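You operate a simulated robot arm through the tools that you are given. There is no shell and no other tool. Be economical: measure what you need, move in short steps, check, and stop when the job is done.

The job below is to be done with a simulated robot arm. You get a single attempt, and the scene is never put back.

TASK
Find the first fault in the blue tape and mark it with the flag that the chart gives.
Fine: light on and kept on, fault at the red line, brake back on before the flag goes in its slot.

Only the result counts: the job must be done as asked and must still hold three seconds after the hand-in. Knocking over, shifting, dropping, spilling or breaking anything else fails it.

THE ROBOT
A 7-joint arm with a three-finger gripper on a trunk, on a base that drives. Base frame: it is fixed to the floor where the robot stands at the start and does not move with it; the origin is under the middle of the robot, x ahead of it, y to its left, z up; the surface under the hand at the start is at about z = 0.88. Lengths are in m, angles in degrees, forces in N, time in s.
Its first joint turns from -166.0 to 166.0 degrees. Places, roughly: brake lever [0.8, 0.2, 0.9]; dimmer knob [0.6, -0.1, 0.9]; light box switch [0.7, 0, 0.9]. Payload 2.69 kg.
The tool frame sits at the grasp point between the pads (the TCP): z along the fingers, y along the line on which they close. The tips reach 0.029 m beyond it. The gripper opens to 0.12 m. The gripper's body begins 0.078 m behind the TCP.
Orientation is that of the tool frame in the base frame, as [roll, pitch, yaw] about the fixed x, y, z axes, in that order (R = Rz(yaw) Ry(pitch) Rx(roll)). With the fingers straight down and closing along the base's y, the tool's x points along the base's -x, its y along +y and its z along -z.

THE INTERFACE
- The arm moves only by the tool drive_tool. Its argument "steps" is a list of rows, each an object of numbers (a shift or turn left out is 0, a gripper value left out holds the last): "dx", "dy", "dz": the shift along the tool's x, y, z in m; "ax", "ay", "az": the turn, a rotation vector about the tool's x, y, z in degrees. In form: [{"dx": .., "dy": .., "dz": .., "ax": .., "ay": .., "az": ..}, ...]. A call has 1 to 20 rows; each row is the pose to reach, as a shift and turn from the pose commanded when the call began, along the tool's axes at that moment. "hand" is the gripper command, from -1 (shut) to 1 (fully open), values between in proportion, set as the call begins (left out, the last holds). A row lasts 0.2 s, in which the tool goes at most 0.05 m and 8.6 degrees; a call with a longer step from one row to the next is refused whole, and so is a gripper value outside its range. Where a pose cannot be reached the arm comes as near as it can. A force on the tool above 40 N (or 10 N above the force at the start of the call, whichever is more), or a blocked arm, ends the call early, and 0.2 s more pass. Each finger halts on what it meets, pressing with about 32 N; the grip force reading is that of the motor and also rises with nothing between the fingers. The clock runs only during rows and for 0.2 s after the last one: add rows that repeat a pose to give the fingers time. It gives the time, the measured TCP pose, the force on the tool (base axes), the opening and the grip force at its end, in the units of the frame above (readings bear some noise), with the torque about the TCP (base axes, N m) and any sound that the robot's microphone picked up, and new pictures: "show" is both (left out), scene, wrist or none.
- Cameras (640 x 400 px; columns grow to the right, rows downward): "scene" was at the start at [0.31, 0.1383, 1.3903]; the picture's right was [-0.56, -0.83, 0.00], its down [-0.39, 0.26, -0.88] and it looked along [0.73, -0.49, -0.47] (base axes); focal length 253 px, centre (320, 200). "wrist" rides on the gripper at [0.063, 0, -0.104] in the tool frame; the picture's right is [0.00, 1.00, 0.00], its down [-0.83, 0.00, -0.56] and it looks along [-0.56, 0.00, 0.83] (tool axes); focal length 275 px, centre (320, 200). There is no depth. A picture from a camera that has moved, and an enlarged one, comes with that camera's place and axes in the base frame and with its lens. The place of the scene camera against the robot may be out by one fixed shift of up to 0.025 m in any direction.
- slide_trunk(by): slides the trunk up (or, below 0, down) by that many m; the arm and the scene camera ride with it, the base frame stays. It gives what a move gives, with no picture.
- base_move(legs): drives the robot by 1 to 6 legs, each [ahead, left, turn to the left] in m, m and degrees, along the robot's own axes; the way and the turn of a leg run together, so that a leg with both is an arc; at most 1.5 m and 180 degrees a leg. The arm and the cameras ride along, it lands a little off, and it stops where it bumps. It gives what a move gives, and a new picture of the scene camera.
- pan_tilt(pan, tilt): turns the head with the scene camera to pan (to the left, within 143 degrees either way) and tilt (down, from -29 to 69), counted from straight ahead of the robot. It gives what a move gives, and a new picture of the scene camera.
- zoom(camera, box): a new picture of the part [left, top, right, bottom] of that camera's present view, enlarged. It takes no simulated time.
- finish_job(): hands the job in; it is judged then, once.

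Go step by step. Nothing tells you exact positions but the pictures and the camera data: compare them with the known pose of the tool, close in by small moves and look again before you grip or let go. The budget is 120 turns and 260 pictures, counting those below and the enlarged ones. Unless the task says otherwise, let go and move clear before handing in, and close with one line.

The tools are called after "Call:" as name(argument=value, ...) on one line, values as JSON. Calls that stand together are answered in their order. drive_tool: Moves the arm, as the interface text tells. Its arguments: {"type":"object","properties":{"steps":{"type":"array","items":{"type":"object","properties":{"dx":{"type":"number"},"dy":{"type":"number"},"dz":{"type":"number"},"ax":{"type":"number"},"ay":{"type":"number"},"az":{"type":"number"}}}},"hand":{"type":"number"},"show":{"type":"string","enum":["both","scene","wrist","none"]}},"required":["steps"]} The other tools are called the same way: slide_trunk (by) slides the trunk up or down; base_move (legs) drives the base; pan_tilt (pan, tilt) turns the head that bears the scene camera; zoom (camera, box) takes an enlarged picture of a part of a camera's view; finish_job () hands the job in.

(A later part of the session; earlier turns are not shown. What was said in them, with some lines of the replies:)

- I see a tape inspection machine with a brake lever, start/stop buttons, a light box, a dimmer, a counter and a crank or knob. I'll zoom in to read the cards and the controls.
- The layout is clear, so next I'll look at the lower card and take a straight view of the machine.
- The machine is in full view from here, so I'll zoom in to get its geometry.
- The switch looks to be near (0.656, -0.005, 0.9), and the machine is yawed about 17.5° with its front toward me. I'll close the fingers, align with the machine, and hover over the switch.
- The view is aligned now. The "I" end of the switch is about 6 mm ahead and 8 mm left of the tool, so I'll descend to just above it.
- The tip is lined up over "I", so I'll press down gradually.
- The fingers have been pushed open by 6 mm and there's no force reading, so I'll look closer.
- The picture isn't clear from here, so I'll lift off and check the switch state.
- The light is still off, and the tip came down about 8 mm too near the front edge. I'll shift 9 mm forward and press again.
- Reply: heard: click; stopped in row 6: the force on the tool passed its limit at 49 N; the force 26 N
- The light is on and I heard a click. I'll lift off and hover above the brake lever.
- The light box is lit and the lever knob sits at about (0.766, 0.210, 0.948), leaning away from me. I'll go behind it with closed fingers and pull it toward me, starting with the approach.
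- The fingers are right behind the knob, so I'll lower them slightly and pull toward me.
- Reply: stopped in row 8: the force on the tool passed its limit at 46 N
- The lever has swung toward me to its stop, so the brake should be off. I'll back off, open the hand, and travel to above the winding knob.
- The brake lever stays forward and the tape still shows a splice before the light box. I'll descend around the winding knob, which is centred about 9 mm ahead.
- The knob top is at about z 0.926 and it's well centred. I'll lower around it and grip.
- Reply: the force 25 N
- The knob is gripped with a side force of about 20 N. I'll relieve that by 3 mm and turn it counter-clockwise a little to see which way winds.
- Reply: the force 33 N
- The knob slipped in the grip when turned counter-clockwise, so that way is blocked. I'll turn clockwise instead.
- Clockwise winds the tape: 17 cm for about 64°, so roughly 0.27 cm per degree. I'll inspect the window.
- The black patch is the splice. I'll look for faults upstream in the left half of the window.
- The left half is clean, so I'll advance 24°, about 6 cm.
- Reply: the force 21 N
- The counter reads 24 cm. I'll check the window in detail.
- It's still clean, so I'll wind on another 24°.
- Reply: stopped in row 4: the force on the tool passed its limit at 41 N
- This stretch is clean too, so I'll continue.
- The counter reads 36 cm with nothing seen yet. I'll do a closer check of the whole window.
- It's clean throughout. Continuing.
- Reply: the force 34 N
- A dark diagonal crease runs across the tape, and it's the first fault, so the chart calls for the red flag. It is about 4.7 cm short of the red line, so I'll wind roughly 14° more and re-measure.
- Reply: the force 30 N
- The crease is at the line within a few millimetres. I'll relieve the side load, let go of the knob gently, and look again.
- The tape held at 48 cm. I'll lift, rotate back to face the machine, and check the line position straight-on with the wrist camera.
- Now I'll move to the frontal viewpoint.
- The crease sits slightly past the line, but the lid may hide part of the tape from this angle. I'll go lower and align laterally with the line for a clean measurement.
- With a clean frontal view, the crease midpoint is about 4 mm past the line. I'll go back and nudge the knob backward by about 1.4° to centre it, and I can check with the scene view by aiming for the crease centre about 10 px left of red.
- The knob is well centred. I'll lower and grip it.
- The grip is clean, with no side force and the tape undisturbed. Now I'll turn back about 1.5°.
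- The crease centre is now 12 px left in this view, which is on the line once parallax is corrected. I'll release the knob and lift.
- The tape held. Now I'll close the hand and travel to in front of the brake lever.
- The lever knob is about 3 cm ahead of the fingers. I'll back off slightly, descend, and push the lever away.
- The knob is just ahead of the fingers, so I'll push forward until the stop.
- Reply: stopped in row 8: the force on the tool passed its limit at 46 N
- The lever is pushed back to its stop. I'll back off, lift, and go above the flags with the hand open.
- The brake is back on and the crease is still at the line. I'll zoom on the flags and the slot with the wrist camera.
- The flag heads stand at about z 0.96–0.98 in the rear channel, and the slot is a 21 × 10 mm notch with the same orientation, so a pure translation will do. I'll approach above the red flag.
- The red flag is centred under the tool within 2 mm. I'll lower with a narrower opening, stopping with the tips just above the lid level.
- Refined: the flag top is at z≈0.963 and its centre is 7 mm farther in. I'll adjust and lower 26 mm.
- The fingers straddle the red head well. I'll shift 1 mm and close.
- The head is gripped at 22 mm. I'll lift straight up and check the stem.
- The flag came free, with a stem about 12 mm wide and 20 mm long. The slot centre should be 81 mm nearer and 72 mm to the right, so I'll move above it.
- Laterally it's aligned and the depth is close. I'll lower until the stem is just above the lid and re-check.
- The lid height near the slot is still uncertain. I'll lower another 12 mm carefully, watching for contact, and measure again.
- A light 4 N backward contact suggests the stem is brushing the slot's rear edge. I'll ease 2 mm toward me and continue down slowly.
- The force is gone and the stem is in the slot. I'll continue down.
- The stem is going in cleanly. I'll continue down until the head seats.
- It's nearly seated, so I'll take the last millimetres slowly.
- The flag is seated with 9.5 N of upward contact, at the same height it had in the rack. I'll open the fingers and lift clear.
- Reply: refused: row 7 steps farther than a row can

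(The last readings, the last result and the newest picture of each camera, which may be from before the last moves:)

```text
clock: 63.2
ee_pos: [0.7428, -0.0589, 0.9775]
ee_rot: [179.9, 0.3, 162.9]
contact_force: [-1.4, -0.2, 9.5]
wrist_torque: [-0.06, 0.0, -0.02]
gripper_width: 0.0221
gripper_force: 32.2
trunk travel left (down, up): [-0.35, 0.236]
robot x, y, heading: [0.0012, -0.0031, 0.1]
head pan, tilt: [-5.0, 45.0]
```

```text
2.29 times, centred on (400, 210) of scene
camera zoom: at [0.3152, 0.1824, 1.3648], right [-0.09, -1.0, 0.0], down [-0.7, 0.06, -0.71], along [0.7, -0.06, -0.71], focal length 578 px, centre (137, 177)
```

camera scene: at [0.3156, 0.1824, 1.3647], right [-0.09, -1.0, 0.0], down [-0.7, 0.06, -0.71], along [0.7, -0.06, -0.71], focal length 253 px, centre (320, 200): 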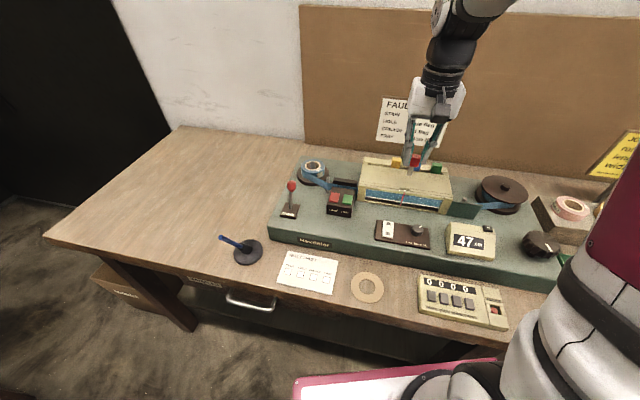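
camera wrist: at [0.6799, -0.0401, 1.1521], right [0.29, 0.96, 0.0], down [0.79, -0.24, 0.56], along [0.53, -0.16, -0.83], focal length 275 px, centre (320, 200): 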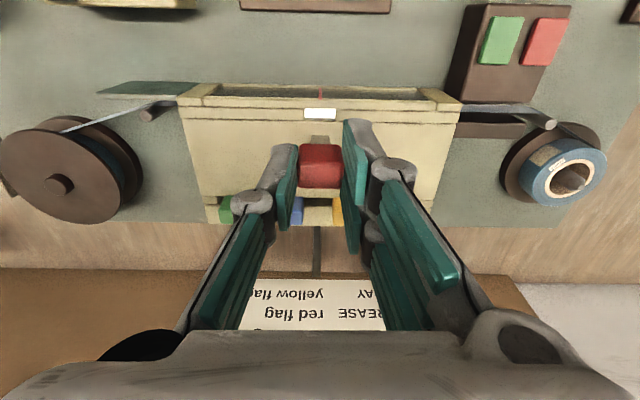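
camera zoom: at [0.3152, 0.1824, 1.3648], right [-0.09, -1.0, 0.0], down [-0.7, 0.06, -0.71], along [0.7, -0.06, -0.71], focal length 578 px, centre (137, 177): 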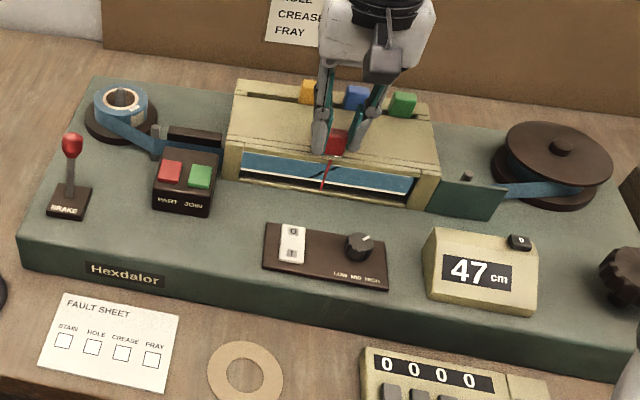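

That move was refused because one step was too long, and nothing moved. I'll release with shorter steps.

Call:
drive_tool(steps=[{"dz": -0.001}, {"dz": -0.001}, {"dz": -0.001}, {"dz": -0.02}, {"dz": -0.05}, {"dz": -0.09}, {"dx": 0.02, "dz": -0.12}, {"dx": 0.05, "dz": -0.14}, {"dx": 0.08, "dz": -0.16}, {"dx": 0.08, "dz": -0.16}], hand=-0.3)

Call:
zoom(camera="scene", box=[355, 150, 455, 212])

Call:
zoom(camera="scene", box=[380, 190, 424, 216])

```text
clock: 65.4
ee_pos: [0.666, -0.0373, 1.1359]
ee_rot: [-180.0, 0.1, 162.9]
contact_force: [0.1, 0.9, 0.3]
wrist_torque: [-0.01, 0.01, -0.02]
gripper_width: 0.0418
gripper_force: 0.0
trunk travel left (down, up): [-0.35, 0.236]
robot x, y, heading: [0.0008, -0.0013, 0.2]
head pan, tilt: [-5.0, 45.0]
camera scene: at [0.3157, 0.1824, 1.3646], right [-0.09, -1.0, 0.0], down [-0.7, 0.06, -0.71], along [0.7, -0.06, -0.71], focal length 253 px, centre (320, 200)
camera wrist: at [0.6034, -0.0176, 1.2414], right [0.29, 0.96, 0.0], down [0.79, -0.24, 0.56], along [0.53, -0.16, -0.83], focal length 275 px, centre (320, 200)
```

scene: 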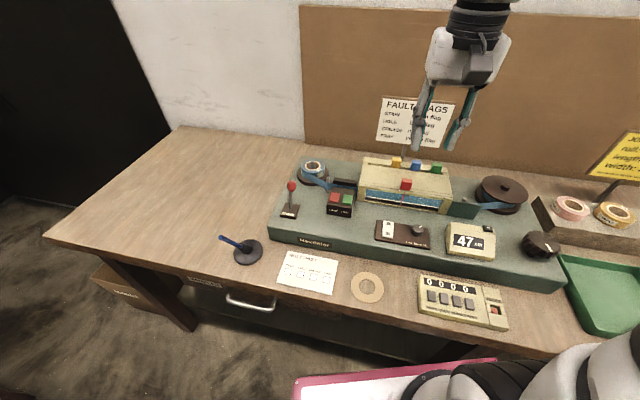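
wrist: 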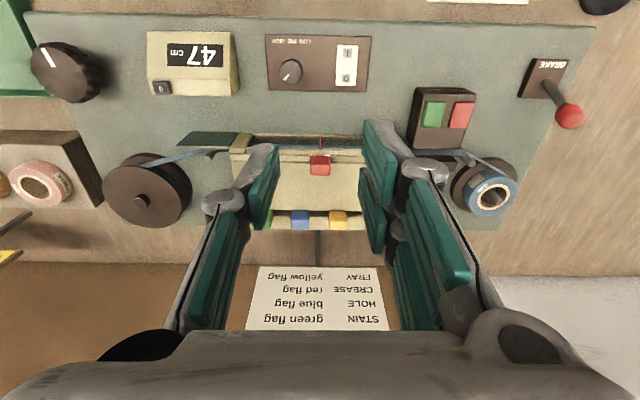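

```text
6.40 times, centred on (405, 181) of scene
camera zoom: at [0.3157, 0.1824, 1.3646], right [-0.09, -1.0, 0.0], down [-0.7, 0.06, -0.71], along [0.7, -0.06, -0.71], focal length 1618 px, centre (-224, 322)
```

zoom: 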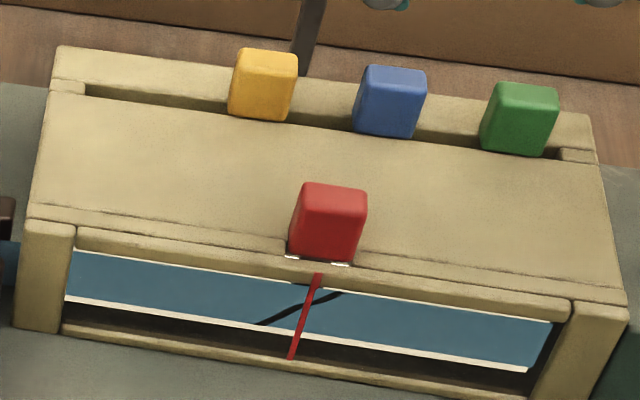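

```text
14.55 times, centred on (402, 203) of scene
camera zoom: at [0.3157, 0.1824, 1.3646], right [-0.09, -1.0, 0.0], down [-0.7, 0.06, -0.71], along [0.7, -0.06, -0.71], focal length 3677 px, centre (-873, 156)
```

zoom: 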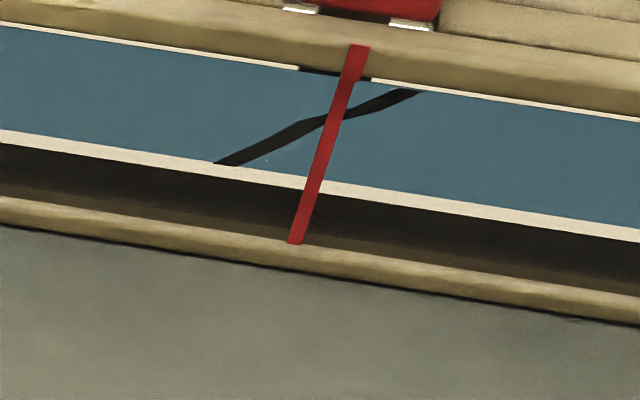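

The red flag stands seated in its slot, the light is on, the brake is on, and the crease is at the red line. The hand is clear, so I'll hand in.

Call:
finish_job()

```text
The job is handed in.
```

I found the first fault, a crease at 47 cm on the counter, set it at the red line and marked it with the red flag, with the light on throughout and the brake on before the flag went in.
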